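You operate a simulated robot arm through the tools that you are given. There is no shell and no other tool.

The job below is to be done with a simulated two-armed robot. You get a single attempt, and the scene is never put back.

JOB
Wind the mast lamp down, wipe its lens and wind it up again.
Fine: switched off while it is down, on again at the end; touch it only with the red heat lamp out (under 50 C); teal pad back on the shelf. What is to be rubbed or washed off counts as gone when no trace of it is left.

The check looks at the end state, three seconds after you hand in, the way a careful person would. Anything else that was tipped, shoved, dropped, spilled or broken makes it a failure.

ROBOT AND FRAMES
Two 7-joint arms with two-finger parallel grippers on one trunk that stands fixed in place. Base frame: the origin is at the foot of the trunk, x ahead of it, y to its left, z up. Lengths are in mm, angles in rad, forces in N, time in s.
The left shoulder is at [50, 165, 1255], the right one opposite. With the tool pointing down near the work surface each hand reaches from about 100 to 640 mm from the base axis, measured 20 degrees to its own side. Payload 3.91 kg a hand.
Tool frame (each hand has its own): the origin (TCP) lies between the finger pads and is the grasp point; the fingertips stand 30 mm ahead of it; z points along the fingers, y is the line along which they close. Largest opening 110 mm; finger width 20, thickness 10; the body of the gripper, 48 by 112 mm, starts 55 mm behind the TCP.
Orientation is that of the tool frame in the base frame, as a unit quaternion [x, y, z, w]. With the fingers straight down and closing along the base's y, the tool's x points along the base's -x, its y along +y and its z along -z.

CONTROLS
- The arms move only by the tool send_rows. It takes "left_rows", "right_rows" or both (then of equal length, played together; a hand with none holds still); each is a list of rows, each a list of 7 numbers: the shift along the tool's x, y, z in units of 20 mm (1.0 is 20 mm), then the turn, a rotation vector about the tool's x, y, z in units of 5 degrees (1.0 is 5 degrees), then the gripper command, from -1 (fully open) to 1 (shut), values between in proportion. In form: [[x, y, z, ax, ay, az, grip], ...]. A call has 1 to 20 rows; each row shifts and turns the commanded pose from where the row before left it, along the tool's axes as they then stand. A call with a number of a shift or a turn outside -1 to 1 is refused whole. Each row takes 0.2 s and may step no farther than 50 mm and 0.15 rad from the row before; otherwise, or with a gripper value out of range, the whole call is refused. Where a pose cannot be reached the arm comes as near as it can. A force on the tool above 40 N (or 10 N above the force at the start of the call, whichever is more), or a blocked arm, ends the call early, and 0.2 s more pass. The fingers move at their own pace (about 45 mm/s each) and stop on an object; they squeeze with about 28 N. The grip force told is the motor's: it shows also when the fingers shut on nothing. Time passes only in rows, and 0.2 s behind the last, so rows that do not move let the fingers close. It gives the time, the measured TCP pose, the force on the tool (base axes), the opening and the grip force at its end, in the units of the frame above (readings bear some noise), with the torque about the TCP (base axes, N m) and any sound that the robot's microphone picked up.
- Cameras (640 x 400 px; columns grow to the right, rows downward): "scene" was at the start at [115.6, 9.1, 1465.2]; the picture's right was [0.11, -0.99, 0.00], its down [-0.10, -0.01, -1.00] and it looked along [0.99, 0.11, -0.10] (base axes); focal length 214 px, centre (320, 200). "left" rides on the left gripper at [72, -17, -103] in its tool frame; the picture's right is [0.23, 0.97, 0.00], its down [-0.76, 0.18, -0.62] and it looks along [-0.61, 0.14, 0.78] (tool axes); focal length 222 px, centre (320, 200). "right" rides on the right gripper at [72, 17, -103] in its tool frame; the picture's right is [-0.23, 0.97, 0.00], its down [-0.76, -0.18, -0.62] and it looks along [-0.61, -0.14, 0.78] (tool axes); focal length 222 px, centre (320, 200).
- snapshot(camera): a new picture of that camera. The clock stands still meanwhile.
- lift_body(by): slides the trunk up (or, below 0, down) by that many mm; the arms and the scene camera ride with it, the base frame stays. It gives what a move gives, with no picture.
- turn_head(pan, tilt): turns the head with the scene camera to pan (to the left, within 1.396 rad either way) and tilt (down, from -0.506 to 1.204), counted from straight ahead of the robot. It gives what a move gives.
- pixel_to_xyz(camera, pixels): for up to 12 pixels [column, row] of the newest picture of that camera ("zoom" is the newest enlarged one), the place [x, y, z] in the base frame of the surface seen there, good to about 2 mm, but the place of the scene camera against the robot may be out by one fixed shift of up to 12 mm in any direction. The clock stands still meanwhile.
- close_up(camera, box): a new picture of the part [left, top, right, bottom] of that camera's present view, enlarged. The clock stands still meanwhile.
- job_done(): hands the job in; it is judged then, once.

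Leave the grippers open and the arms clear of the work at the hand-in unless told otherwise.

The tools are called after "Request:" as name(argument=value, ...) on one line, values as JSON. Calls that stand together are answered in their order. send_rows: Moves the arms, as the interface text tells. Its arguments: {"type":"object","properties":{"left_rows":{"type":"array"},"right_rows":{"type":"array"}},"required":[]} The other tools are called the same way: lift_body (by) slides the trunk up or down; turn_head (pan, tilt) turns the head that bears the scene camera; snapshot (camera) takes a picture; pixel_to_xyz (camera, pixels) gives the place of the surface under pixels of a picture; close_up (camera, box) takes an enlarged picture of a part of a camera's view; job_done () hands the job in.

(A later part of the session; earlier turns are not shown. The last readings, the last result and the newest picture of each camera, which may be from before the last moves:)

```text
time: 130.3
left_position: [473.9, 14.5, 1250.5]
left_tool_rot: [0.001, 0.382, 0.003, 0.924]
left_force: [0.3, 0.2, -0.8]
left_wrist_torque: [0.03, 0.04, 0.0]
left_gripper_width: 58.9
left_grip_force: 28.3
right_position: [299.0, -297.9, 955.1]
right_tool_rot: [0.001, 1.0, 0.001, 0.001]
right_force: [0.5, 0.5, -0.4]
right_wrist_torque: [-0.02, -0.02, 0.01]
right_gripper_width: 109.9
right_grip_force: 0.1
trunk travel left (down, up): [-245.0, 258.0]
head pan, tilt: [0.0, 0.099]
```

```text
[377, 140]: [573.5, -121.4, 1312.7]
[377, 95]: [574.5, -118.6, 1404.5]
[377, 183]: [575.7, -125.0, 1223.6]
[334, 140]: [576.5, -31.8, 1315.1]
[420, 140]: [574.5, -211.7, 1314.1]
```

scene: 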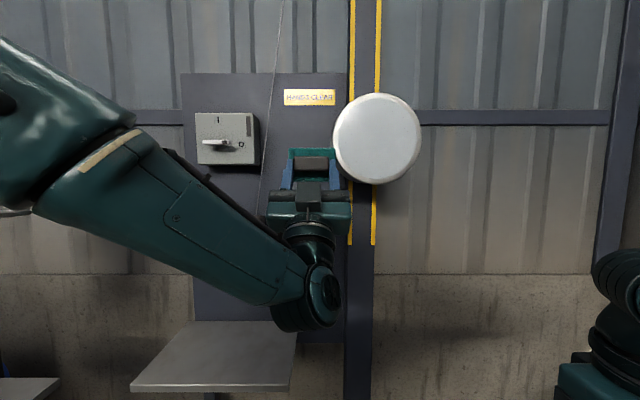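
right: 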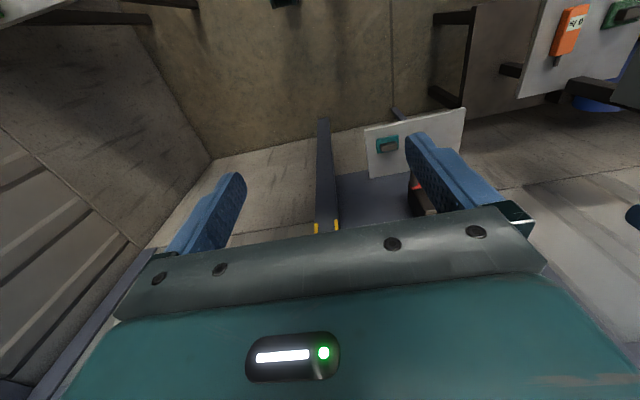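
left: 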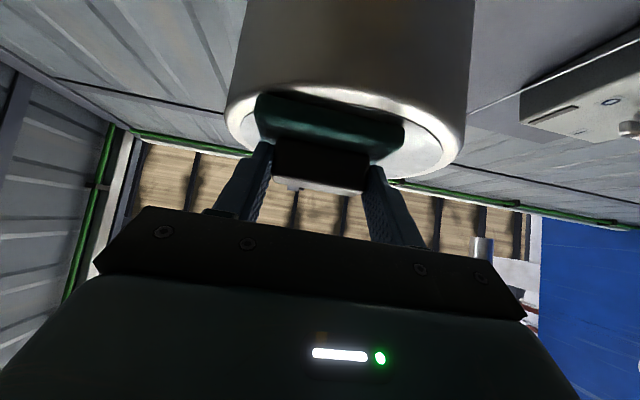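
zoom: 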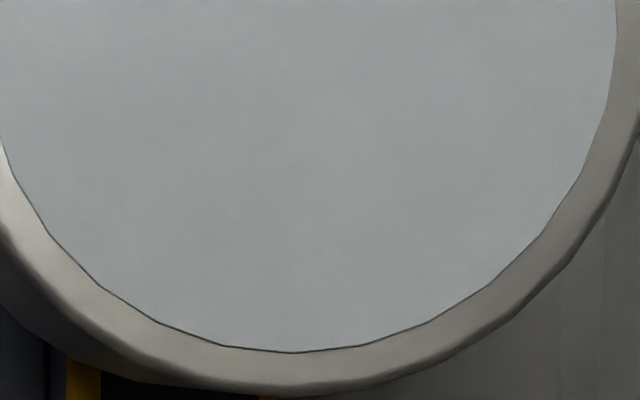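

It looks clean, but to be sure no faint trace remains I'll do a second full round. I lower the trunk 50 mm first for better reach at the lower right.

Request:
lift_body(by=-50)

Request:
send_rows(left_rows=[[-0.25, -0.6, 0.48, 0, 0, 0, 1], [-0.25, -0.6, 0.48, 0, 0, 0, 1], [-0.25, -0.6, 0.48, 0, 0, 0, 1], [-0.25, -0.6, 0.48, 0, 0, 0, 1], [-0.25, -0.6, 0.48, 0, 0, 0, 1], [-0.25, -0.6, 0.48, 0, 0, 0, 1], [-0.25, -0.6, 0.48, 0, 0, 0, 1], [-0.25, -0.6, 0.48, 0, 0, 0, 1], [-0.25, -0.6, 0.48, 0, 0, 0, 1], [-0.25, -0.6, 0.48, 0, 0, 0, 1], [0, -0.6, 0, 0, 0, 0, 1], [0, 0, 0, 0, 0, 0, 1]])

```text
time: 131.3
left_position: [475.2, 14.3, 1200.4]
left_tool_rot: [0.001, 0.382, 0.003, 0.924]
left_force: [0.3, -0.5, -0.2]
left_wrist_torque: [0.01, 0.02, -0.05]
left_gripper_width: 58.9
left_grip_force: 27.5
right_position: [300.1, -297.2, 904.9]
right_tool_rot: [0.0, 1.0, 0.001, 0.0]
right_force: [0.9, -0.8, 0.4]
right_wrist_torque: [-0.03, 0.01, 0.01]
right_gripper_width: 109.9
right_grip_force: 0.0
trunk travel left (down, up): [-195.0, 308.0]
head pan, tilt: [0.0, 0.099]
```

```text
time: 133.9
left_position: [510.0, -117.6, 1301.4]
left_tool_rot: [0.003, 0.384, 0.002, 0.923]
left_force: [0.3, -0.8, -1.0]
left_wrist_torque: [0.01, 0.06, -0.04]
left_gripper_width: 58.9
left_grip_force: 28.2
right_position: [300.3, -297.5, 904.6]
right_tool_rot: [0.001, 1.0, 0.0, 0.0]
right_force: [-1.4, 0.4, 0.4]
right_wrist_torque: [0.01, -0.02, 0.02]
right_gripper_width: 110.0
right_grip_force: 0.1
trunk travel left (down, up): [-195.0, 308.0]
head pan, tilt: [0.0, 0.099]
```

Request:
send_rows(left_rows=[[0.41, 0, 0.41, 0, 0, 0, 1], [0.41, 0, 0.41, 0, 0, 0, 1], [0.04, 0, 0.04, 0, 0, 0, 1], [0, 0, 0, 0, 0, 0, 1]])

Request:
send_rows(left_rows=[[0.04, 0, 0.04, 0, 0, 0, 1], [0, 0, 0, 0, 0, 0, 1]])

```text
time: 134.9
left_position: [533.0, -118.7, 1301.7]
left_tool_rot: [0.003, 0.383, 0.002, 0.924]
left_force: [-1.2, -0.5, -0.1]
left_wrist_torque: [-0.02, 0.03, 0.0]
left_gripper_width: 58.9
left_grip_force: 28.2
right_position: [298.6, -296.6, 904.0]
right_tool_rot: [0.0, 1.0, 0.0, 0.0]
right_force: [0.7, -0.2, -0.4]
right_wrist_torque: [-0.03, 0.0, 0.01]
right_gripper_width: 110.1
right_grip_force: 0.0
trunk travel left (down, up): [-195.0, 308.0]
head pan, tilt: [0.0, 0.099]
```

```text
time: 135.5
left_position: [532.4, -118.6, 1302.0]
left_tool_rot: [0.002, 0.382, 0.002, 0.924]
left_force: [-0.6, 0.7, -0.6]
left_wrist_torque: [0.0, 0.0, 0.01]
left_gripper_width: 59.0
left_grip_force: 28.4
right_position: [299.4, -296.9, 906.1]
right_tool_rot: [0.0, 1.0, 0.0, 0.0]
right_force: [-0.1, -0.1, -0.4]
right_wrist_torque: [0.02, 0.0, 0.0]
right_gripper_width: 110.0
right_grip_force: 0.0
trunk travel left (down, up): [-195.0, 308.0]
head pan, tilt: [0.0, 0.099]
```

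Not in contact yet; I creep a bit more.

Request:
send_rows(left_rows=[[0.06, 0, 0.06, 0, 0, 0, 1], [0, 0, 0, 0, 0, 0, 1]])

Request:
send_rows(left_rows=[[0.05, 0, 0.05, 0, 0, 0, 1], [0, 0, 0, 0, 0, 0, 1]])

```text
time: 136.1
left_position: [534.9, -117.1, 1302.9]
left_tool_rot: [0.002, 0.383, 0.002, 0.924]
left_force: [-0.5, 0.6, -1.3]
left_wrist_torque: [0.03, 0.02, -0.01]
left_gripper_width: 59.0
left_grip_force: 28.1
right_position: [299.4, -296.7, 904.6]
right_tool_rot: [-0.001, 1.0, 0.001, -0.001]
right_force: [-0.9, 0.7, 0.2]
right_wrist_torque: [0.01, -0.01, 0.0]
right_gripper_width: 109.9
right_grip_force: 0.1
trunk travel left (down, up): [-195.0, 308.0]
head pan, tilt: [0.0, 0.099]
```

```text
time: 136.7
left_position: [536.2, -118.5, 1301.9]
left_tool_rot: [0.001, 0.382, 0.003, 0.924]
left_force: [-4.1, 0.4, 0.1]
left_wrist_torque: [0.0, -0.21, 0.09]
left_gripper_width: 58.7
left_grip_force: 28.1
right_position: [298.2, -297.1, 905.1]
right_tool_rot: [0.0, 1.0, 0.001, 0.001]
right_force: [-0.8, -0.5, -0.2]
right_wrist_torque: [0.0, -0.01, -0.02]
right_gripper_width: 110.0
right_grip_force: 0.1
trunk travel left (down, up): [-195.0, 308.0]
head pan, tilt: [0.0, 0.099]
```

Contact at −4 N. I press slightly more and run the second set of strokes: middle, then lower bands.

Request:
send_rows(left_rows=[[0.05, 0, 0.05, 0, 0, 0, 1], [0, 0.44, 0, 0, 0, 0, 1], [0, 0.44, 0, 0, 0, 0, 1], [0, 0.44, 0, 0, 0, 0, 1], [0, 0.44, 0, 0, 0, 0, 1], [0, -0.43, 0, 0, 0, 0, 1], [0, -0.43, 0, 0, 0, 0, 1], [0, -0.43, 0, 0, 0, 0, 1], [0, -0.43, 0, 0, 0, 0, 1], [0, -0.43, 0, 0, 0, 0, 1], [0, -0.43, 0, 0, 0, 0, 1], [0, -0.43, 0, 0, 0, 0, 1], [0, -0.43, 0, 0, 0, 0, 1], [0, -0.43, 0, 0, 0, 0, 1], [0.354, 0, -0.354, 0, 0, 0, 1], [0.354, 0, -0.354, 0, 0, 0, 1], [0, 0.43, 0, 0, 0, 0, 1], [0, 0.43, 0, 0, 0, 0, 1], [0, 0.43, 0, 0, 0, 0, 1], [0, 0.43, 0, 0, 0, 0, 1]])

Request:
send_rows(left_rows=[[0, 0.43, 0, 0, 0, 0, 1], [0, 0.43, 0, 0, 0, 0, 1], [0, 0.43, 0, 0, 0, 0, 1], [0, 0.43, 0, 0, 0, 0, 1], [0, 0.43, 0, 0, 0, 0, 1], [0.32, 0, -0.32, 0, 0, 0, 1], [0.32, 0, -0.32, 0, 0, 0, 1], [0, -0.43, 0, 0, 0, 0, 1], [0, -0.43, 0, 0, 0, 0, 1], [0, -0.43, 0, 0, 0, 0, 1], [0, -0.43, 0, 0, 0, 0, 1], [0, -0.43, 0, 0, 0, 0, 1], [0, -0.43, 0, 0, 0, 0, 1], [0, -0.43, 0, 0, 0, 0, 1], [0, -0.43, 0, 0, 0, 0, 1], [0, -0.43, 0, 0, 0, 0, 1]])

```text
time: 140.9
left_position: [535.6, -125.4, 1282.1]
left_tool_rot: [0.003, 0.383, 0.002, 0.924]
left_force: [-8.1, -0.9, -1.1]
left_wrist_torque: [0.1, -0.37, -0.07]
left_gripper_width: 59.1
left_grip_force: 27.8
right_position: [299.1, -296.4, 906.1]
right_tool_rot: [0.0, 1.0, 0.001, 0.001]
right_force: [0.2, 0.2, 0.0]
right_wrist_torque: [0.02, -0.01, 0.02]
right_gripper_width: 110.0
right_grip_force: 0.0
trunk travel left (down, up): [-195.0, 308.0]
head pan, tilt: [0.0, 0.099]
```

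```text
time: 144.3
left_position: [536.0, -152.6, 1273.9]
left_tool_rot: [-0.007, 0.377, 0.003, 0.926]
left_force: [-14.3, 3.4, -0.8]
left_wrist_torque: [-0.01, 0.08, -0.35]
left_gripper_width: 58.8
left_grip_force: 28.1
right_position: [297.1, -297.6, 906.1]
right_tool_rot: [0.0, 1.0, 0.001, 0.002]
right_force: [-0.8, -0.4, -0.1]
right_wrist_torque: [0.02, 0.0, 0.01]
right_gripper_width: 109.8
right_grip_force: 0.1
trunk travel left (down, up): [-195.0, 308.0]
head pan, tilt: [0.0, 0.099]
```

Forces are good (8–14 N press). Next, the upper bands.

Request:
send_rows(left_rows=[[-0.3, 0, 0.3, 0, 0, 0, 1], [-0.35, 0, 0.35, 0, 0, 0, 1], [-0.35, 0, 0.35, 0, 0, 0, 1], [-0.35, 0, 0.35, 0, 0, 0, 1], [0, 0.43, 0, 0, 0, 0, 1], [0, 0.43, 0, 0, 0, 0, 1], [0, 0.43, 0, 0, 0, 0, 1], [0, 0.43, 0, 0, 0, 0, 1], [0, 0.43, 0, 0, 0, 0, 1], [0, 0.43, 0, 0, 0, 0, 1], [0, 0.43, 0, 0, 0, 0, 1], [0, 0.43, 0, 0, 0, 0, 1], [-0.35, 0, 0.35, 0, 0, 0, 1], [-0.35, 0, 0.35, 0, 0, 0, 1]])

Request:
send_rows(left_rows=[[0.03, -0.43, 0.03, 0, 0, 0, 1], [0, -0.43, 0, 0, 0, 0, 1], [0, -0.43, 0, 0, 0, 0, 1], [0, -0.43, 0, 0, 0, 0, 1], [0, -0.43, 0, 0, 0, 0, 1], [0, -0.43, 0, 0, 0, 0, 1], [0, -0.43, 0, 0, 0, 0, 1], [0, -0.43, 0, 0, 0, 0, 1], [0, 0.43, 0, 0, 0, 0, 1], [0, 0.43, 0, 0, 0, 0, 1], [0, 0.43, 0, 0, 0, 0, 1], [0, 0.43, 0, 0, 0, 0, 1]])

Request:
send_rows(left_rows=[[-0.7, 0, -0.7, 0, 0, 0, 1], [-0.7, 0, -0.7, 0, 0, 0, 1], [-0.7, 0, -0.7, 0, 0, 0, 1], [0, 0.9, 0, 0, 0, 0, 1], [0, 0.9, 0, 0, 0, 0, 1], [0, 0.9, 0, 0, 0, 0, 1], [0, 0.9, 0, 0, 0, 0, 1], [0, 0.9, 0, 0, 0, 0, 1], [0, 0.9, 0, 0, 0, 0, 1], [0, 0.9, 0, 0, 0, 0, 1], [0, 0.9, 0, 0, 0, 0, 1], [0, 0.9, 0, 0, 0, 0, 1]])

Request:
snapshot(camera="scene")

Request:
close_up(camera="scene", box=[325, 60, 430, 180])

```text
time: 144.9
left_position: [536.5, -153.2, 1286.4]
left_tool_rot: [-0.002, 0.378, 0.008, 0.926]
left_force: [-29.9, -3.7, -1.0]
left_wrist_torque: [0.21, 0.04, -0.79]
left_gripper_width: 59.6
left_grip_force: 27.8
right_position: [296.1, -297.9, 907.0]
right_tool_rot: [0.0, 1.0, 0.002, 0.002]
right_force: [-1.0, -0.3, 0.4]
right_wrist_torque: [0.02, -0.01, -0.01]
right_gripper_width: 109.9
right_grip_force: 0.0
trunk travel left (down, up): [-195.0, 308.0]
head pan, tilt: [0.0, 0.099]
stopped in row 3 (left hand): the force on the tool passed its limit at 41 N (the readings are from after the stop); the commanded pose is now the measured one
```

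```text
time: 147.5
left_position: [520.6, -135.6, 1284.3]
left_tool_rot: [-0.002, 0.382, 0.007, 0.924]
left_force: [-0.1, -0.2, -0.8]
left_wrist_torque: [0.02, 0.01, -0.02]
left_gripper_width: 59.3
left_grip_force: 27.7
left hand out of reach, approached as far as the arm can: row 2, 3, 4, 5, 6, 7, 8
right_position: [298.9, -297.2, 904.8]
right_tool_rot: [0.0, 1.0, 0.001, 0.0]
right_force: [1.1, -0.4, 0.0]
right_wrist_torque: [-0.01, -0.03, 0.01]
right_gripper_width: 109.9
right_grip_force: 0.1
trunk travel left (down, up): [-195.0, 308.0]
head pan, tilt: [0.0, 0.099]
```

```text
time: 150.1
left_position: [459.2, 25.9, 1284.1]
left_tool_rot: [-0.002, 0.383, 0.007, 0.924]
left_force: [0.0, 0.0, -0.7]
left_wrist_torque: [0.01, -0.01, 0.04]
left_gripper_width: 59.1
left_grip_force: 28.1
right_position: [300.6, -296.6, 905.3]
right_tool_rot: [0.001, 1.0, 0.0, -0.001]
right_force: [-0.3, 0.2, 0.3]
right_wrist_torque: [0.03, -0.04, 0.02]
right_gripper_width: 109.8
right_grip_force: 0.1
trunk travel left (down, up): [-195.0, 308.0]
head pan, tilt: [0.0, 0.099]
```

```text
taken
```

scene: 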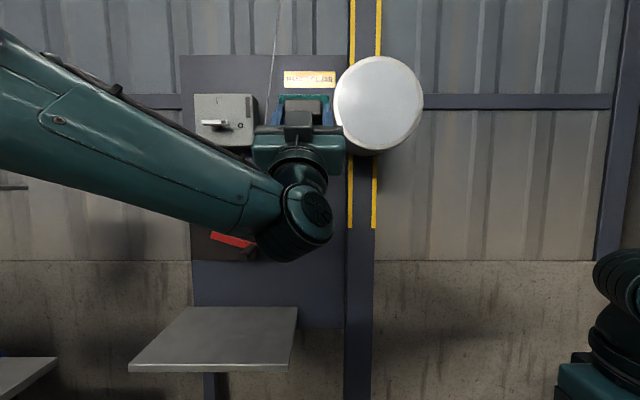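

```text
3.33 times, centred on (378, 120) of scene
```

zoom: 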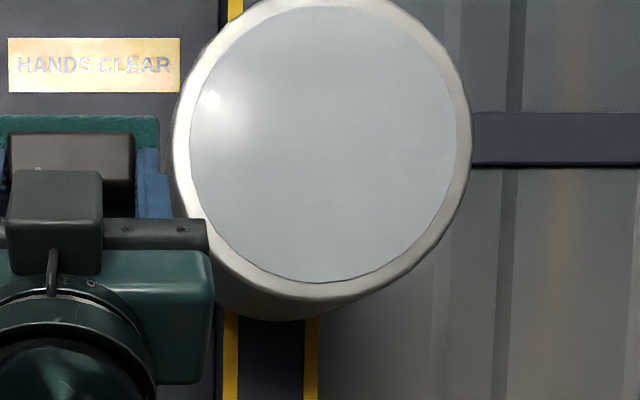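

A brief force stop happened on the upward step, but nothing seems disturbed and the pad is still held. The lens looks clean. I check it close up once more, including its right and bottom.

Request:
close_up(camera="scene", box=[335, 55, 425, 111])

Request:
close_up(camera="scene", box=[335, 100, 425, 156])

Request:
pixel_to_xyz(camera="scene", pixels=[[378, 102], [378, 57], [376, 148], [220, 238], [240, 244]])

```text
7.11 times, centred on (380, 83) of scene
```

zoom: 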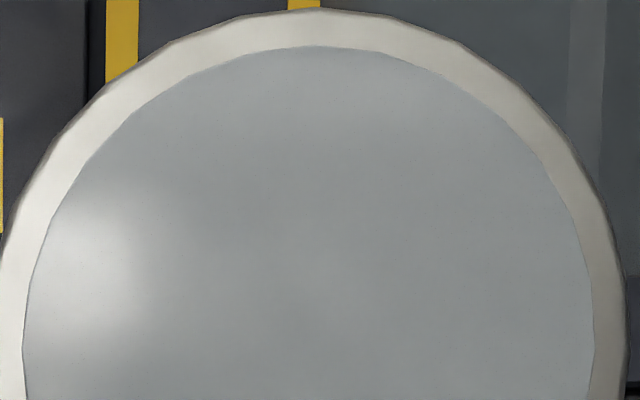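

```text
7.11 times, centred on (380, 128) of scene
```

zoom: 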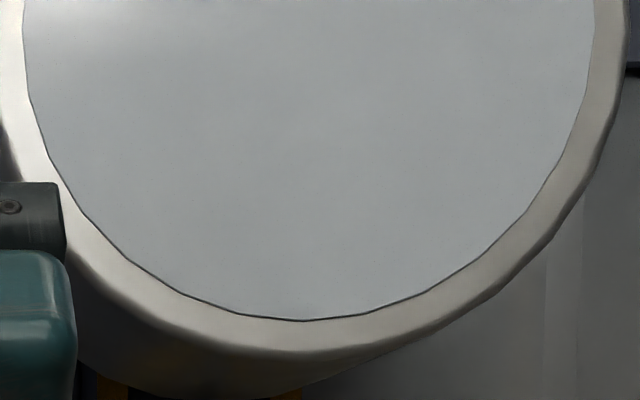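

```text
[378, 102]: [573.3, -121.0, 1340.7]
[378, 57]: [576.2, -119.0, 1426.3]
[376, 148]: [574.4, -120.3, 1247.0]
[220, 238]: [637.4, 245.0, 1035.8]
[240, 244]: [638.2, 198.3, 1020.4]
```

The lens is uniformly clean and the lamp's still dark and cool. The crank sits about 18° below horizontal, since the lamp was nudged up. I return the pad now, reversing the path: pitch back to horizontal at about (503, 165, 1180).

Request:
send_rows(left_rows=[[0.582, 0.77, -0.235, 0, 1, 0, 1], [0.6, 0.77, -0.184, 0, 1, 0, 1], [0.614, 0.77, -0.131, 0, 1, 0, 1], [0.623, 0.77, -0.077, 0, 1, 0, 1], [0.627, 0.77, -0.023, 0, 1, 0, 1], [0.627, 0.77, 0.033, 0, 1, 0, 1], [0.622, 0.77, 0.087, 0, 1, 0, 1], [0.612, 0.77, 0.141, 0, 1, 0, 1], [0.597, 0.77, 0.194, 0, 1, 0, 1], [0, 0, 0, 0, 0, 0, 1]])

Request:
lift_body(by=250)

Request:
snapshot(camera="scene")

```text
time: 152.3
left_position: [503.0, 165.3, 1180.2]
left_tool_rot: [-0.006, 0.708, 0.007, 0.706]
left_force: [0.2, 0.0, -0.8]
left_wrist_torque: [0.02, 0.04, 0.0]
left_gripper_width: 59.1
left_grip_force: 28.6
right_position: [299.3, -297.8, 905.2]
right_tool_rot: [0.0, 1.0, 0.0, 0.0]
right_force: [0.3, -0.2, -0.7]
right_wrist_torque: [-0.02, 0.0, 0.0]
right_gripper_width: 109.9
right_grip_force: 0.0
trunk travel left (down, up): [-195.0, 308.0]
head pan, tilt: [0.0, 0.099]
```

```text
time: 154.9
left_position: [502.4, 165.2, 1431.0]
left_tool_rot: [-0.005, 0.707, 0.006, 0.707]
left_force: [-0.9, -0.2, -0.3]
left_wrist_torque: [0.0, 0.03, 0.0]
left_gripper_width: 58.9
left_grip_force: 28.3
right_position: [300.4, -297.3, 1156.0]
right_tool_rot: [-0.001, 1.0, 0.002, 0.0]
right_force: [0.4, 0.7, 0.0]
right_wrist_torque: [0.03, -0.02, 0.0]
right_gripper_width: 110.2
right_grip_force: 0.1
trunk travel left (down, up): [-445.0, 58.0]
head pan, tilt: [0.0, 0.099]
```

```text
taken
```

scene: 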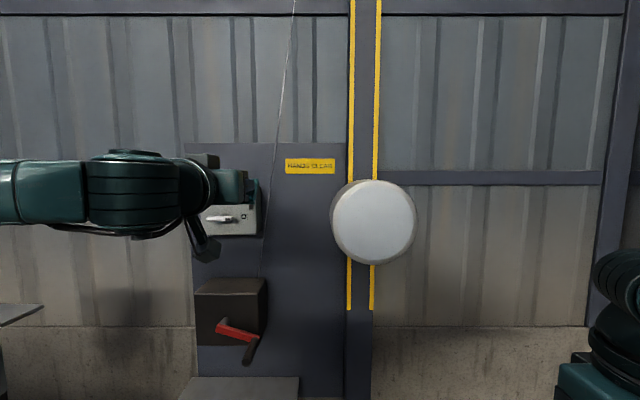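

The pad is intact in hand and the lamp stays. Next: pitch down to 45° at about (443, 166, 1297), fixing a 1° tilt on the way.

Request:
send_rows(left_rows=[[0.744, 0, -0.33, 0.21, 1, 0, 1], [0.77, 0, -0.264, 0, 1, 0, 1], [0.79, 0, -0.196, 0, 1, 0, 1], [0.804, 0, -0.126, 0, 1, 0, 1], [0.812, 0, -0.056, 0, 1, 0, 1], [0.814, 0, 0.016, 0, 1, 0, 1], [0.809, 0, 0.086, 0, 1, 0, 1], [0.798, 0, 0.157, 0, 1, 0, 1], [0.782, 0, 0.225, 0, 1, 0, 1], [0, 0, 0, 0, 0, 0, 1]])

Request:
send_rows(left_rows=[[0.7, -0.045, 0.7, 0, 0, 0, 1], [0.7, -0.045, 0.7, 0, 0, 0, 1], [0.7, -0.045, 0.7, 0, 0, 0, 1], [0.7, -0.045, 0.7, 0, 0, 0, 1], [0.7, -0.045, 0.7, 0, 0, 0, 1], [0.7, -0.045, 0.7, 0, 0, 0, 1], [0.7, -0.045, 0.7, 0, 0, 0, 1], [0.7, -0.045, 0.7, 0, 0, 0, 1], [0.7, -0.045, 0.7, 0, 0, 0, 1], [0.7, -0.045, 0.7, 0, 0, 0, 1], [0.7, -0.045, 0.7, 0, 0, 0, 1], [0.7, -0.045, 0.7, 0, 0, 0, 1], [0.7, -0.045, 0.7, 0, 0, 0, 1], [0.7, -0.045, 0.7, 0, 0, 0, 1], [0.7, -0.045, 0.7, 0, 0, 0, 1], [0.7, -0.045, 0.7, 0, 0, 0, 1], [0.7, -0.045, 0.7, 0, 0, 0, 1], [0.7, -0.045, 0.7, 0, 0, 0, 1], [0.7, -0.045, 0.7, 0, 0, 0, 1], [0.7, -0.045, 0.7, 0, 0, 0, 1]])

Request:
turn_head(pan=0.2, tilt=0.5)

Request:
snapshot(camera="scene")

Request:
snapshot(camera="left")

```text
time: 157.1
left_position: [443.4, 166.4, 1296.8]
left_tool_rot: [0.001, 0.924, 0.001, 0.383]
left_force: [0.4, -0.1, -0.9]
left_wrist_torque: [0.01, 0.02, 0.02]
left_gripper_width: 59.2
left_grip_force: 28.4
right_position: [298.9, -297.5, 1154.8]
right_tool_rot: [-0.001, 1.0, 0.001, 0.0]
right_force: [0.4, -1.0, -0.2]
right_wrist_torque: [0.01, 0.01, -0.02]
right_gripper_width: 109.9
right_grip_force: 0.2
trunk travel left (down, up): [-445.0, 58.0]
head pan, tilt: [0.0, 0.099]
```

```text
time: 161.3
left_position: [441.7, 146.6, 901.1]
left_tool_rot: [0.001, 0.924, 0.0, 0.383]
left_force: [-0.4, -0.5, -1.1]
left_wrist_torque: [0.03, -0.01, -0.05]
left_gripper_width: 59.1
left_grip_force: 28.3
right_position: [299.1, -297.3, 1155.7]
right_tool_rot: [0.001, 1.0, 0.001, 0.0]
right_force: [-0.3, -0.5, 0.0]
right_wrist_torque: [0.0, -0.02, 0.02]
right_gripper_width: 109.8
right_grip_force: 0.0
trunk travel left (down, up): [-445.0, 58.0]
head pan, tilt: [0.0, 0.099]
```

```text
time: 162.2
left_position: [441.9, 146.1, 901.0]
left_tool_rot: [0.002, 0.924, -0.001, 0.382]
left_force: [1.0, -0.5, -0.4]
left_wrist_torque: [0.02, -0.02, 0.0]
left_gripper_width: 59.4
left_grip_force: 27.8
right_position: [299.4, -296.7, 1154.0]
right_tool_rot: [-0.001, 1.0, 0.001, 0.0]
right_force: [-0.2, -0.1, -0.5]
right_wrist_torque: [0.02, 0.02, 0.0]
right_gripper_width: 109.8
right_grip_force: 0.2
trunk travel left (down, up): [-445.0, 58.0]
head pan, tilt: [0.201, 0.499]
```

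```text
taken
```

scene: 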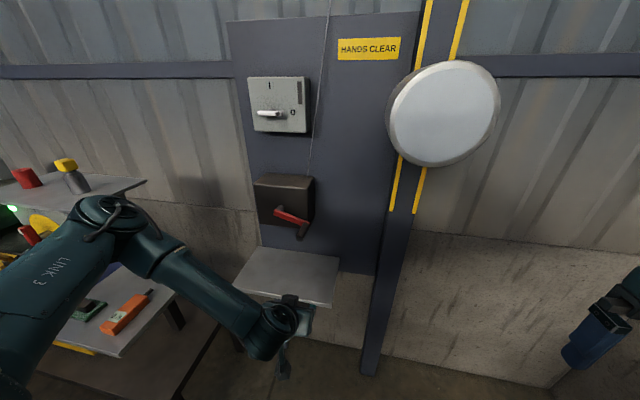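

```text
taken
```

left: 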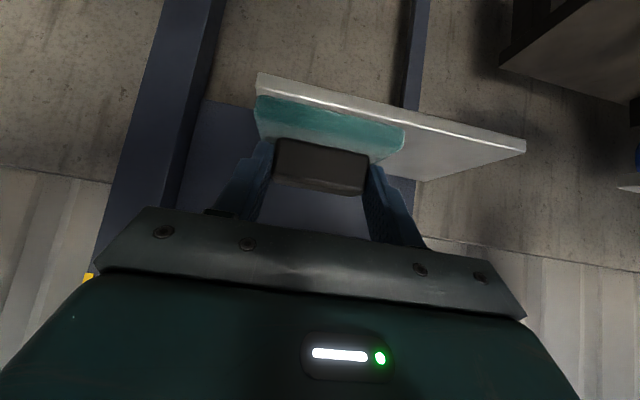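

Elbow is at about (120,220) in the picture; I check it against the table, then carry the pad in over the shelf to about (606, 149, 842), i.e. pad bottom 15 mm above the shelf.

Request:
pixel_to_xyz(camera="scene", pixels=[[120, 215], [90, 210], [150, 240], [250, 330], [290, 232], [302, 238], [275, 211]])

Request:
send_rows(left_rows=[[-0.371, 0.0135, 0.788, 0, 0, 0, 1], [-0.371, 0.0135, 0.788, 0, 0, 0, 1], [-0.371, 0.0135, 0.788, 0, 0, 0, 1], [-0.371, 0.0135, 0.788, 0, 0, 0, 1], [-0.371, 0.0135, 0.788, 0, 0, 0, 1], [-0.371, 0.0135, 0.788, 0, 0, 0, 1], [-0.371, 0.0135, 0.788, 0, 0, 0, 1], [-0.371, 0.0135, 0.788, 0, 0, 0, 1], [-0.371, 0.0135, 0.788, 0, 0, 0, 1], [-0.371, 0.0135, 0.788, 0, 0, 0, 1], [0, 0, 0, 0, 0, 0, 1]])

Request:
snapshot(camera="left")

Request:
snapshot(camera="scene")

```text
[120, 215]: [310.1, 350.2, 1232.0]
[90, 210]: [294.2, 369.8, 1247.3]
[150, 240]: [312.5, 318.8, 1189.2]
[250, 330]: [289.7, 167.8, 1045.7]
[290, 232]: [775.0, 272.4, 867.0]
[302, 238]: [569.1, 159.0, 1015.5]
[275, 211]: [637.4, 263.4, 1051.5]
```

```text
time: 164.6
left_position: [607.3, 150.4, 842.1]
left_tool_rot: [0.002, 0.924, -0.001, 0.382]
left_force: [0.5, 0.0, -0.6]
left_wrist_torque: [0.01, 0.05, 0.0]
left_gripper_width: 58.9
left_grip_force: 28.3
right_position: [299.6, -297.0, 1154.9]
right_tool_rot: [0.001, 1.0, 0.002, 0.0]
right_force: [-0.1, 0.1, -0.5]
right_wrist_torque: [-0.01, 0.03, -0.04]
right_gripper_width: 110.3
right_grip_force: 0.0
trunk travel left (down, up): [-445.0, 58.0]
head pan, tilt: [0.201, 0.499]
```

```text
taken
```

left: 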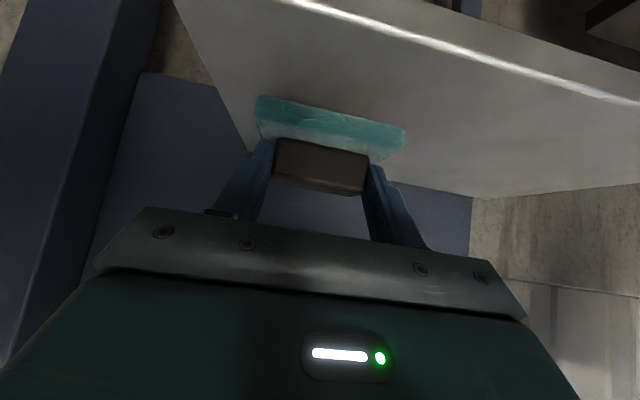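

```text
taken
```

scene: 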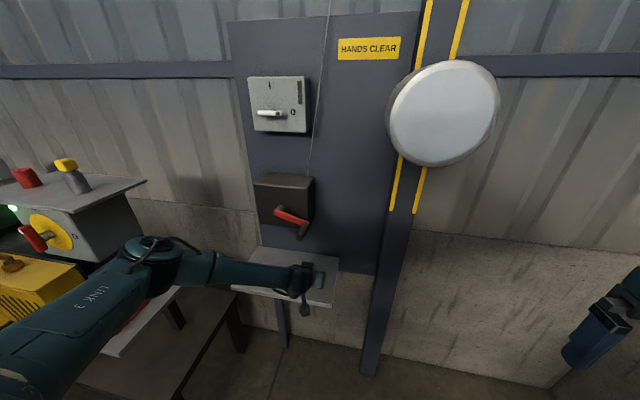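

The pad is over the shelf. I lower it gently until it touches.

Request:
send_rows(left_rows=[[0.25, 0, 0.25, 0, 0, 0, 1], [0.2, 0, 0.2, 0, 0, 0, 1], [0, 0, 0, 0, 0, 0, 1]])

Request:
send_rows(left_rows=[[0.08, 0, 0.08, 0, 0, 0, 1], [0, 0, 0, 0, 0, 0, 1]])

Request:
send_rows(left_rows=[[0.06, 0, 0.06, 0, 0, 0, 1], [0, 0, 0, 0, 0, 0, 1]])

```text
time: 165.3
left_position: [607.8, 151.2, 827.4]
left_tool_rot: [0.002, 0.924, -0.002, 0.383]
left_force: [-0.3, -0.9, 0.2]
left_wrist_torque: [0.02, 0.05, -0.05]
left_gripper_width: 59.0
left_grip_force: 27.7
right_position: [298.5, -298.1, 1155.3]
right_tool_rot: [0.0, 1.0, 0.0, 0.0]
right_force: [-0.4, -0.4, -0.1]
right_wrist_torque: [0.03, 0.0, 0.02]
right_gripper_width: 110.2
right_grip_force: 0.0
trunk travel left (down, up): [-445.0, 58.0]
head pan, tilt: [0.201, 0.499]
```

```text
time: 165.9
left_position: [610.0, 149.9, 826.0]
left_tool_rot: [0.001, 0.924, 0.0, 0.383]
left_force: [-0.4, -0.2, -0.9]
left_wrist_torque: [-0.01, 0.02, -0.02]
left_gripper_width: 58.9
left_grip_force: 28.2
right_position: [298.3, -297.8, 1154.3]
right_tool_rot: [-0.001, 1.0, 0.001, 0.0]
right_force: [0.0, -0.2, 0.5]
right_wrist_torque: [0.0, -0.03, -0.04]
right_gripper_width: 110.0
right_grip_force: 0.1
trunk travel left (down, up): [-445.0, 58.0]
head pan, tilt: [0.201, 0.499]
```

```text
time: 166.6
left_position: [607.8, 149.9, 825.3]
left_tool_rot: [0.001, 0.924, -0.001, 0.382]
left_force: [-0.6, 0.0, -1.2]
left_wrist_torque: [-0.02, -0.02, -0.01]
left_gripper_width: 59.0
left_grip_force: 27.8
right_position: [299.6, -297.7, 1155.7]
right_tool_rot: [0.0, 1.0, 0.001, 0.001]
right_force: [0.2, 0.2, -0.2]
right_wrist_torque: [0.01, 0.0, 0.03]
right_gripper_width: 109.9
right_grip_force: 0.1
trunk travel left (down, up): [-445.0, 58.0]
head pan, tilt: [0.201, 0.499]
```

Not touching yet; a little lower.

Request:
send_rows(left_rows=[[0.05, 0, 0.05, 0, 0, 0, 1], [0, 0, 0, 0, 0, 0, 1]])

Request:
send_rows(left_rows=[[0.05, 0, 0.05, 0, 0, 0, 1], [0, 0, 0, 0, 0, 0, 1]])

```text
time: 167.2
left_position: [607.9, 149.8, 824.3]
left_tool_rot: [0.002, 0.924, -0.002, 0.383]
left_force: [0.0, -0.1, -0.6]
left_wrist_torque: [0.01, -0.01, 0.0]
left_gripper_width: 58.9
left_grip_force: 27.9
right_position: [299.2, -297.0, 1155.4]
right_tool_rot: [0.0, 1.0, 0.0, 0.001]
right_force: [0.4, -0.3, -0.7]
right_wrist_torque: [0.03, 0.03, -0.01]
right_gripper_width: 110.1
right_grip_force: 0.1
trunk travel left (down, up): [-445.0, 58.0]
head pan, tilt: [0.201, 0.499]
```

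```text
time: 167.8
left_position: [608.0, 149.9, 823.0]
left_tool_rot: [0.002, 0.923, 0.0, 0.384]
left_force: [-0.2, -0.4, 4.9]
left_wrist_torque: [0.17, -0.2, -0.05]
left_gripper_width: 59.0
left_grip_force: 28.1
right_position: [299.2, -297.6, 1154.9]
right_tool_rot: [0.0, 1.0, 0.001, 0.001]
right_force: [0.1, 0.9, 0.7]
right_wrist_torque: [0.0, 0.01, 0.04]
right_gripper_width: 109.9
right_grip_force: 0.0
trunk travel left (down, up): [-445.0, 58.0]
head pan, tilt: [0.201, 0.499]
```

The pad touches the shelf (5 N). I open the fingers and back out along the tool axis.

Request:
send_rows(left_rows=[[0, 0, 0, 0, 0, 0, -0.2], [0, 0, 0, 0, 0, 0, -0.6], [0, 0, 0, 0, 0, 0, -0.6], [0, 0, 0, 0, 0, 0, -0.6], [0, 0, -0.5, 0, 0, 0, -0.6], [0, 0, -1, 0, 0, 0, -0.6], [0, 0, -1, 0, 0, 0, -0.6], [0, 0, -1, 0, 0, 0, -0.6], [0, 0, -1, 0, 0, 0, -0.6], [0, 0, -1, 0, 0, 0, -0.6]])

Request:
snapshot(camera="left")

Request:
snapshot(camera="scene")

```text
time: 169.9
left_position: [527.5, 151.0, 899.1]
left_tool_rot: [0.001, 0.924, 0.0, 0.383]
left_force: [-0.4, -0.3, -0.1]
left_wrist_torque: [-0.02, 0.0, -0.01]
left_gripper_width: 87.9
left_grip_force: 0.2
right_position: [299.0, -297.5, 1153.9]
right_tool_rot: [-0.001, 1.0, 0.0, 0.0]
right_force: [0.3, 0.3, -0.2]
right_wrist_torque: [-0.03, 0.03, 0.01]
right_gripper_width: 110.0
right_grip_force: 0.0
trunk travel left (down, up): [-445.0, 58.0]
head pan, tilt: [0.201, 0.499]
```

```text
taken
```

left: 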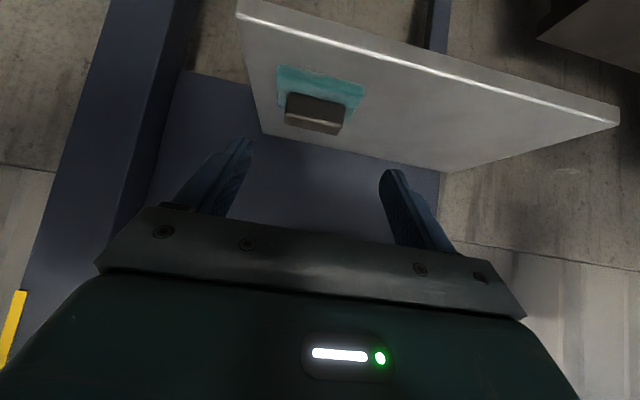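

```text
taken
```

scene: 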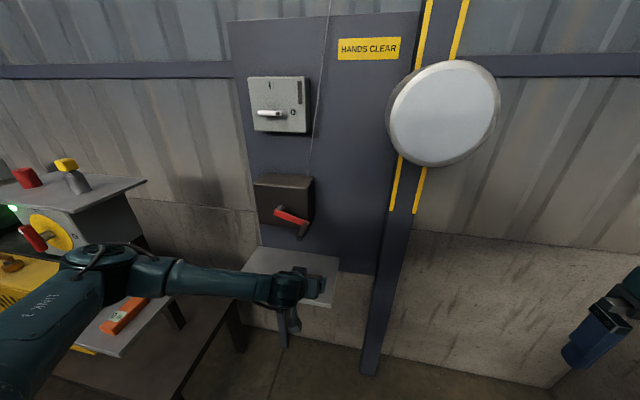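

The pad is flat on the shelf. While the lamp is low I take one more close look at the lens from this angle.

Request:
close_up(camera="scene", box=[380, 55, 505, 170])

Request:
close_up(camera="left", box=[260, 50, 380, 150])

```text
3.48 times, centred on (442, 112) of scene
```

zoom: 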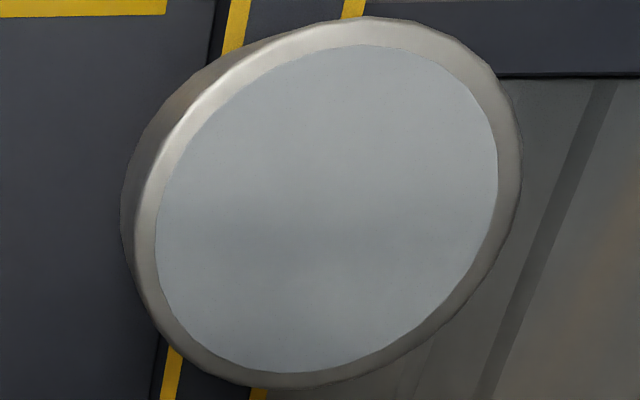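

```text
4.00 times, centred on (320, 100) of left
```

zoom: 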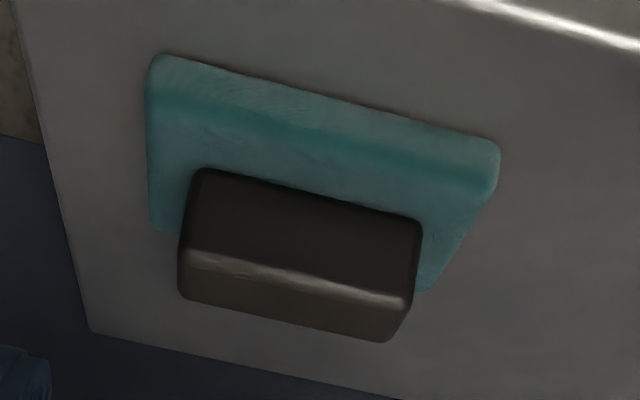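

The lens is uniformly clear. Now for winding up: first I take the left hand back along the known path, out and up to (443, 166, 1297).

Request:
send_rows(left_rows=[[0.6, 0, -0.6, 0, 0, 0, -0.2], [0.6, 0, -0.6, 0, 0, 0, -0.2], [0.6, 0, -0.6, 0, 0, 0, -0.2], [0.6, 0, -0.6, 0, 0, 0, -0.2], [0.6, 0, -0.6, 0, 0, 0, -0.2]])

Request:
send_rows(left_rows=[[-0.7, 0.04, -0.7, 0, 0, 0, 0.5], [-0.7, 0.04, -0.7, 0, 0, 0, 0.5], [-0.7, 0.04, -0.7, 0, 0, 0, 0.5], [-0.7, 0.04, -0.7, 0, 0, 0, 0.5], [-0.7, 0.04, -0.7, 0, 0, 0, 0.5], [-0.7, 0.04, -0.7, 0, 0, 0, 0.5], [-0.7, 0.04, -0.7, 0, 0, 0, 0.5], [-0.7, 0.04, -0.7, 0, 0, 0, 0.5], [-0.7, 0.04, -0.7, 0, 0, 0, 0.5], [-0.7, 0.04, -0.7, 0, 0, 0, 0.5], [-0.7, 0.04, -0.7, 0, 0, 0, 0.5], [-0.7, 0.04, -0.7, 0, 0, 0, 0.5], [-0.7, 0.04, -0.7, 0, 0, 0, 0.5], [-0.7, 0.04, -0.7, 0, 0, 0, 0.5], [-0.7, 0.04, -0.7, 0, 0, 0, 0.5], [-0.7, 0.04, -0.7, 0, 0, 0, 0.5], [-0.7, 0.04, -0.7, 0, 0, 0, 0.5], [-0.7, 0.04, -0.7, 0, 0, 0, 0.5], [-0.7, 0.04, -0.7, 0, 0, 0, 0.5], [-0.7, 0.04, -0.7, 0, 0, 0, 0.5]])

Request:
send_rows(left_rows=[[-0.707, 0, -0.236, 0, -1, 0, 1], [-0.725, 0, -0.174, 0, -1, 0, 1], [-0.737, 0, -0.11, 0, -1, 0, 1], [-0.744, 0, -0.045, 0, -1, 0, 1], [-0.745, 0, 0.02, 0, -1, 0, 1], [-0.741, 0, 0.085, 0, -1, 0, 1], [-0.731, 0, 0.149, 0, -1, 0, 1], [-0.715, 0, 0.212, 0, -1, 0, 1], [-0.693, 0, 0.274, 0, -1, 0, 1]])

```text
time: 171.2
left_position: [446.2, 150.0, 900.4]
left_tool_rot: [0.0, 0.924, 0.001, 0.383]
left_force: [0.1, 0.7, 0.0]
left_wrist_torque: [-0.02, 0.01, 0.01]
left_gripper_width: 65.9
left_grip_force: 0.0
right_position: [299.9, -297.1, 1155.7]
right_tool_rot: [0.001, 1.0, 0.001, 0.0]
right_force: [-0.2, -0.2, -0.5]
right_wrist_torque: [0.03, 0.02, 0.0]
right_gripper_width: 109.9
right_grip_force: 0.0
trunk travel left (down, up): [-445.0, 58.0]
head pan, tilt: [0.201, 0.499]
```

```text
time: 175.3
left_position: [444.4, 167.6, 1295.4]
left_tool_rot: [0.001, 0.924, 0.0, 0.382]
left_force: [-1.1, -0.4, -0.1]
left_wrist_torque: [0.0, -0.01, 0.03]
left_gripper_width: 27.5
left_grip_force: 0.0
right_position: [298.4, -297.0, 1154.9]
right_tool_rot: [0.001, 1.0, 0.001, 0.0]
right_force: [-0.8, 0.0, -0.5]
right_wrist_torque: [0.0, -0.03, 0.01]
right_gripper_width: 110.3
right_grip_force: 0.0
trunk travel left (down, up): [-445.0, 58.0]
head pan, tilt: [0.201, 0.499]
```

```text
time: 177.3
left_position: [503.2, 164.0, 1415.2]
left_tool_rot: [0.002, 0.707, -0.001, 0.708]
left_force: [0.0, -0.9, 0.2]
left_wrist_torque: [0.0, 0.02, 0.01]
left_gripper_width: 0.2
left_grip_force: 27.4
right_position: [299.2, -297.5, 1154.0]
right_tool_rot: [0.0, 1.0, 0.002, 0.0]
right_force: [0.5, 0.4, 0.8]
right_wrist_torque: [0.0, 0.04, 0.03]
right_gripper_width: 109.9
right_grip_force: 0.0
trunk travel left (down, up): [-445.0, 58.0]
head pan, tilt: [0.201, 0.499]
```

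Now lower the trunk 400 mm to the cranking height; the hand stays in front at x≈503.

Request:
lift_body(by=-400)

Request:
turn_head(pan=0.2, tilt=0.1)

Request:
snapshot(camera="scene")

Request:
snapshot(camera="left")

```text
time: 181.2
left_position: [504.1, 164.5, 1016.8]
left_tool_rot: [0.001, 0.707, -0.001, 0.707]
left_force: [0.1, -0.2, 0.0]
left_wrist_torque: [0.0, 0.02, -0.02]
left_gripper_width: 0.1
left_grip_force: 28.4
right_position: [299.5, -298.0, 755.1]
right_tool_rot: [0.0, 1.0, 0.001, 0.001]
right_force: [0.8, -1.2, -0.3]
right_wrist_torque: [-0.03, 0.0, 0.02]
right_gripper_width: 110.3
right_grip_force: 0.0
trunk travel left (down, up): [-45.0, 458.0]
head pan, tilt: [0.201, 0.499]
```

```text
time: 182.1
left_position: [504.7, 164.7, 1016.5]
left_tool_rot: [0.001, 0.707, 0.0, 0.707]
left_force: [-0.5, 0.7, 0.2]
left_wrist_torque: [0.01, 0.0, 0.03]
left_gripper_width: 0.0
left_grip_force: 27.7
right_position: [299.4, -297.0, 754.7]
right_tool_rot: [0.0, 1.0, 0.001, 0.0]
right_force: [-0.4, 0.0, 0.4]
right_wrist_torque: [0.01, 0.02, -0.02]
right_gripper_width: 110.0
right_grip_force: 0.1
trunk travel left (down, up): [-45.0, 458.0]
head pan, tilt: [0.201, 0.099]
```

```text
taken
```

scene: 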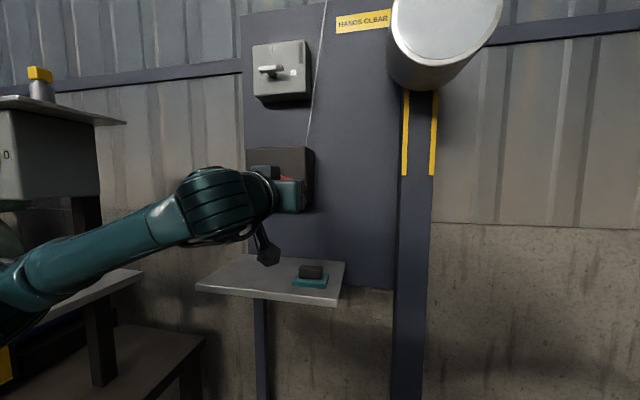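

```text
taken
```

left: 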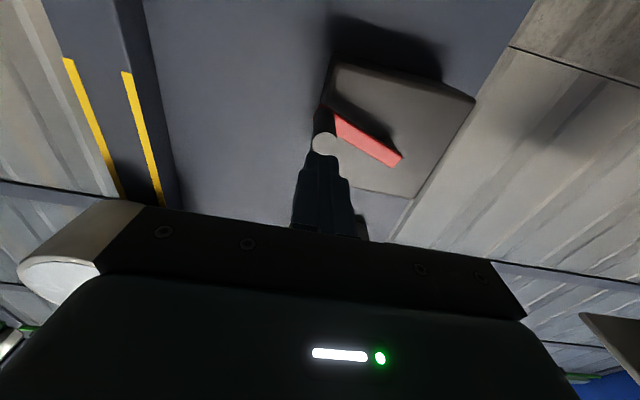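

The knob end is visible at (323,143). I measure it to place the peg just above it.

Request:
pixel_to_xyz(camera="left", pixels=[[323, 143], [315, 143], [332, 143], [323, 135], [390, 155], [398, 160], [345, 125]])

```text
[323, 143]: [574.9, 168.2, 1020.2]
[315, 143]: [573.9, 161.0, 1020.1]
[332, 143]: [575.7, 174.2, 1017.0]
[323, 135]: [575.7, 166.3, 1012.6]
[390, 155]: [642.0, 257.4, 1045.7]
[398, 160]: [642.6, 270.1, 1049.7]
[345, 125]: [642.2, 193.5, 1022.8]
```

Knob centre at (168.5, 1020), i.e. 18° below horizontal. I raise the closed fingers to z≈1052 (above the knob), then push forward to x≈601.

Request:
send_rows(left_rows=[[-0.9, 0, 0, 0, 0, 0, 1], [-0.9, 0, 0, 0, 0, 0, 1], [0, 0, 0.8, 0, 0, 0, 1], [0, 0, 0.8, 0, 0, 0, 1], [0, 0, 0.8, 0, 0, 0, 1], [0, 0, 0.8, 0, 0, 0, 1], [0, 0, 0.8, 0, 0, 0, 1], [0, 0, 0.8, 0, 0, 0, 1], [0, 0, 0, 0, 0, 0, 1]])

Request:
snapshot(camera="left")

```text
time: 184.1
left_position: [602.1, 164.1, 1051.6]
left_tool_rot: [0.002, 0.707, 0.0, 0.708]
left_force: [0.6, -0.4, -0.4]
left_wrist_torque: [0.02, 0.01, 0.0]
left_gripper_width: 0.0
left_grip_force: 28.1
right_position: [299.6, -296.4, 754.7]
right_tool_rot: [0.001, 1.0, 0.0, 0.0]
right_force: [-0.6, 0.5, -0.3]
right_wrist_torque: [0.03, 0.02, 0.03]
right_gripper_width: 110.0
right_grip_force: 0.0
trunk travel left (down, up): [-45.0, 458.0]
head pan, tilt: [0.201, 0.099]
```

```text
taken
```

left: 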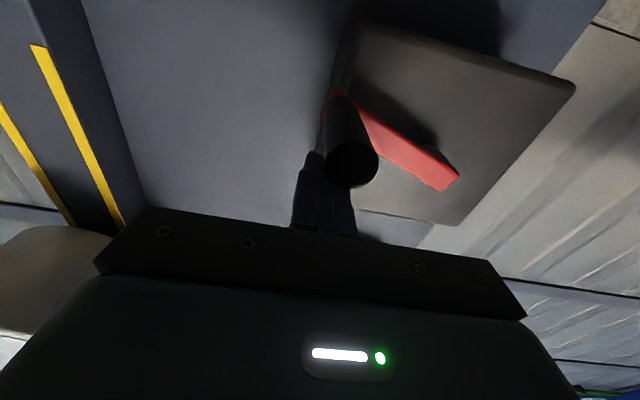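

The peg is above the knob. I push down clockwise for 24° and check the force and the lamp.

Request:
send_rows(left_rows=[[0.661, 0.046, 0, 0, 0, 0, 1], [0.648, 0.138, 0, 0, 0, 0, 1], [0.623, 0.227, 0, 0, 0, 0, 1]])

Request:
snapshot(camera="left")

Request:
snapshot(camera="scene")

```text
time: 184.8
left_position: [599.0, 172.8, 1013.6]
left_tool_rot: [0.0, 0.706, 0.0, 0.708]
left_force: [0.2, 5.2, 9.6]
left_wrist_torque: [0.15, 0.09, -0.09]
left_gripper_width: 0.0
left_grip_force: 27.7
right_position: [299.6, -295.8, 755.1]
right_tool_rot: [0.0, 1.0, 0.002, 0.001]
right_force: [0.9, -0.2, 0.5]
right_wrist_torque: [0.03, 0.01, 0.01]
right_gripper_width: 110.0
right_grip_force: 0.2
trunk travel left (down, up): [-45.0, 458.0]
head pan, tilt: [0.201, 0.099]
```

```text
taken
```

left: 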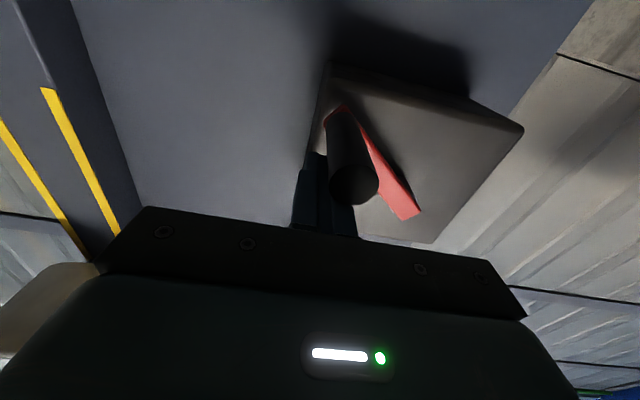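

```text
taken
```

scene: 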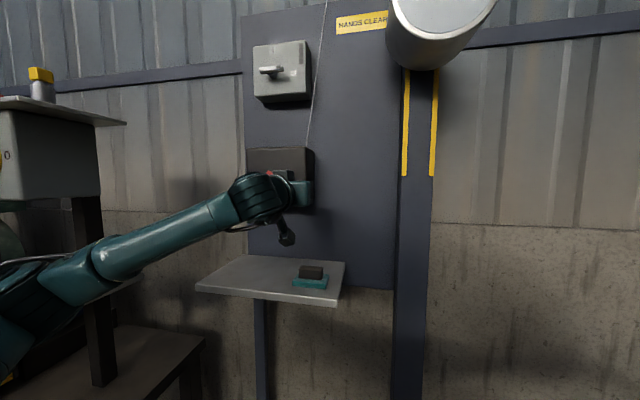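

About 11 N and the lamp is rising. I continue clockwise for 8 rows through the bottom of the circle.

Request:
send_rows(left_rows=[[0.809, 0.46, 0, 0, 0, 0, 1], [0.704, 0.61, 0, 0, 0, 0, 1], [0.572, 0.735, 0, 0, 0, 0, 1], [0.417, 0.832, 0, 0, 0, 0, 1], [0.247, 0.898, 0, 0, 0, 0, 1], [0.067, 0.929, 0, 0, 0, 0, 1], [-0.115, 0.924, 0, 0, 0, 0, 1], [-0.294, 0.883, 0, 0, 0, 0, 1]])

Request:
snapshot(camera="left")

Request:
snapshot(camera="scene")

```text
time: 186.7
left_position: [599.7, 295.2, 967.8]
left_tool_rot: [0.003, 0.705, 0.0, 0.709]
left_force: [-1.9, -11.0, 7.3]
left_wrist_torque: [0.21, 0.12, 0.19]
left_gripper_width: 0.0
left_grip_force: 27.8
right_position: [299.7, -298.0, 754.6]
right_tool_rot: [0.0, 1.0, 0.002, 0.001]
right_force: [-0.1, 0.2, 0.0]
right_wrist_torque: [-0.01, 0.02, -0.01]
right_gripper_width: 110.2
right_grip_force: 0.0
trunk travel left (down, up): [-45.0, 458.0]
head pan, tilt: [0.201, 0.099]
```

```text
taken
```

left: 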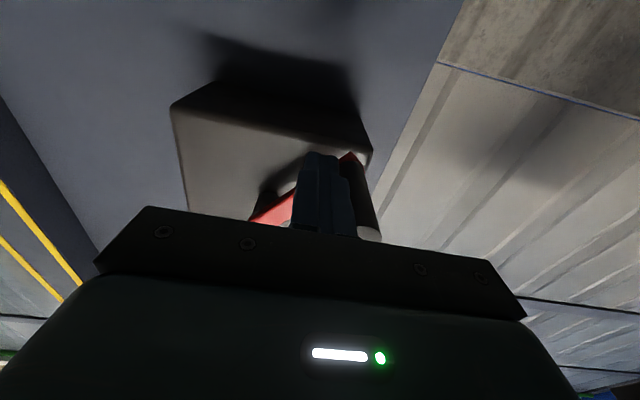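

```text
taken
```

scene: 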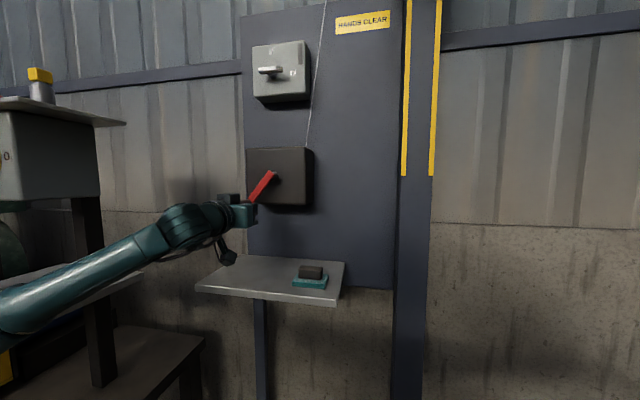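

Force is about 13 N, and the lamp is rising out of view. I continue 8 more rows up the left side.

Request:
send_rows(left_rows=[[-0.46, 0.81, 0, 0, 0, 0, 1], [-0.61, 0.704, 0, 0, 0, 0, 1], [-0.735, 0.572, 0, 0, 0, 0, 1], [-0.832, 0.417, 0, 0, 0, 0, 1], [-0.898, 0.247, 0, 0, 0, 0, 1], [-0.929, 0.067, 0, 0, 0, 0, 1], [-0.924, -0.115, 0, 0, 0, 0, 1], [-0.883, -0.294, 0, 0, 0, 0, 1]])

Request:
turn_head(pan=0.1, tilt=-0.45)

Request:
snapshot(camera="scene")

Request:
snapshot(camera="left")

```text
time: 188.4
left_position: [602.6, 347.1, 1089.8]
left_tool_rot: [0.001, 0.708, -0.001, 0.707]
left_force: [0.8, -6.8, -11.8]
left_wrist_torque: [0.22, -0.33, 0.16]
left_gripper_width: 0.0
left_grip_force: 27.8
right_position: [299.5, -296.2, 754.5]
right_tool_rot: [0.001, 1.0, 0.0, -0.001]
right_force: [-0.1, 0.5, -0.7]
right_wrist_torque: [-0.03, -0.05, -0.01]
right_gripper_width: 110.0
right_grip_force: 0.0
trunk travel left (down, up): [-45.0, 458.0]
head pan, tilt: [0.201, 0.099]
```

```text
time: 189.4
left_position: [600.3, 346.6, 1091.1]
left_tool_rot: [0.002, 0.706, -0.001, 0.708]
left_force: [0.0, 0.2, -0.9]
left_wrist_torque: [-0.02, -0.01, 0.01]
left_gripper_width: 0.0
left_grip_force: 28.5
right_position: [298.3, -297.2, 754.3]
right_tool_rot: [0.0, 1.0, 0.001, 0.0]
right_force: [-0.3, -0.9, -1.2]
right_wrist_torque: [0.03, -0.02, 0.0]
right_gripper_width: 110.1
right_grip_force: 0.0
trunk travel left (down, up): [-45.0, 458.0]
head pan, tilt: [0.099, -0.45]
```

```text
taken
```

scene: 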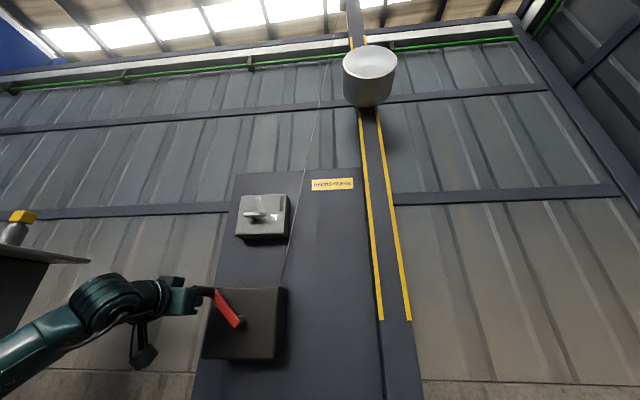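

```text
taken
```

left: 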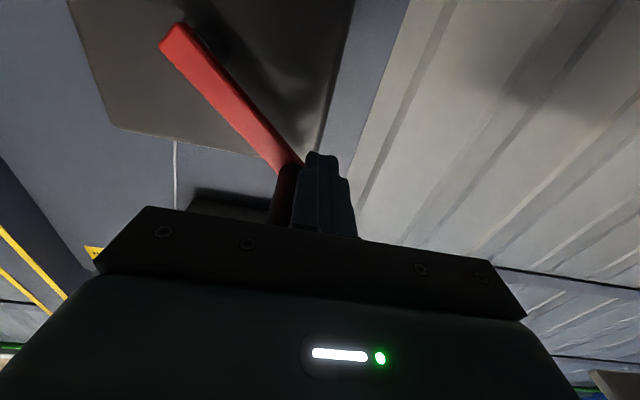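

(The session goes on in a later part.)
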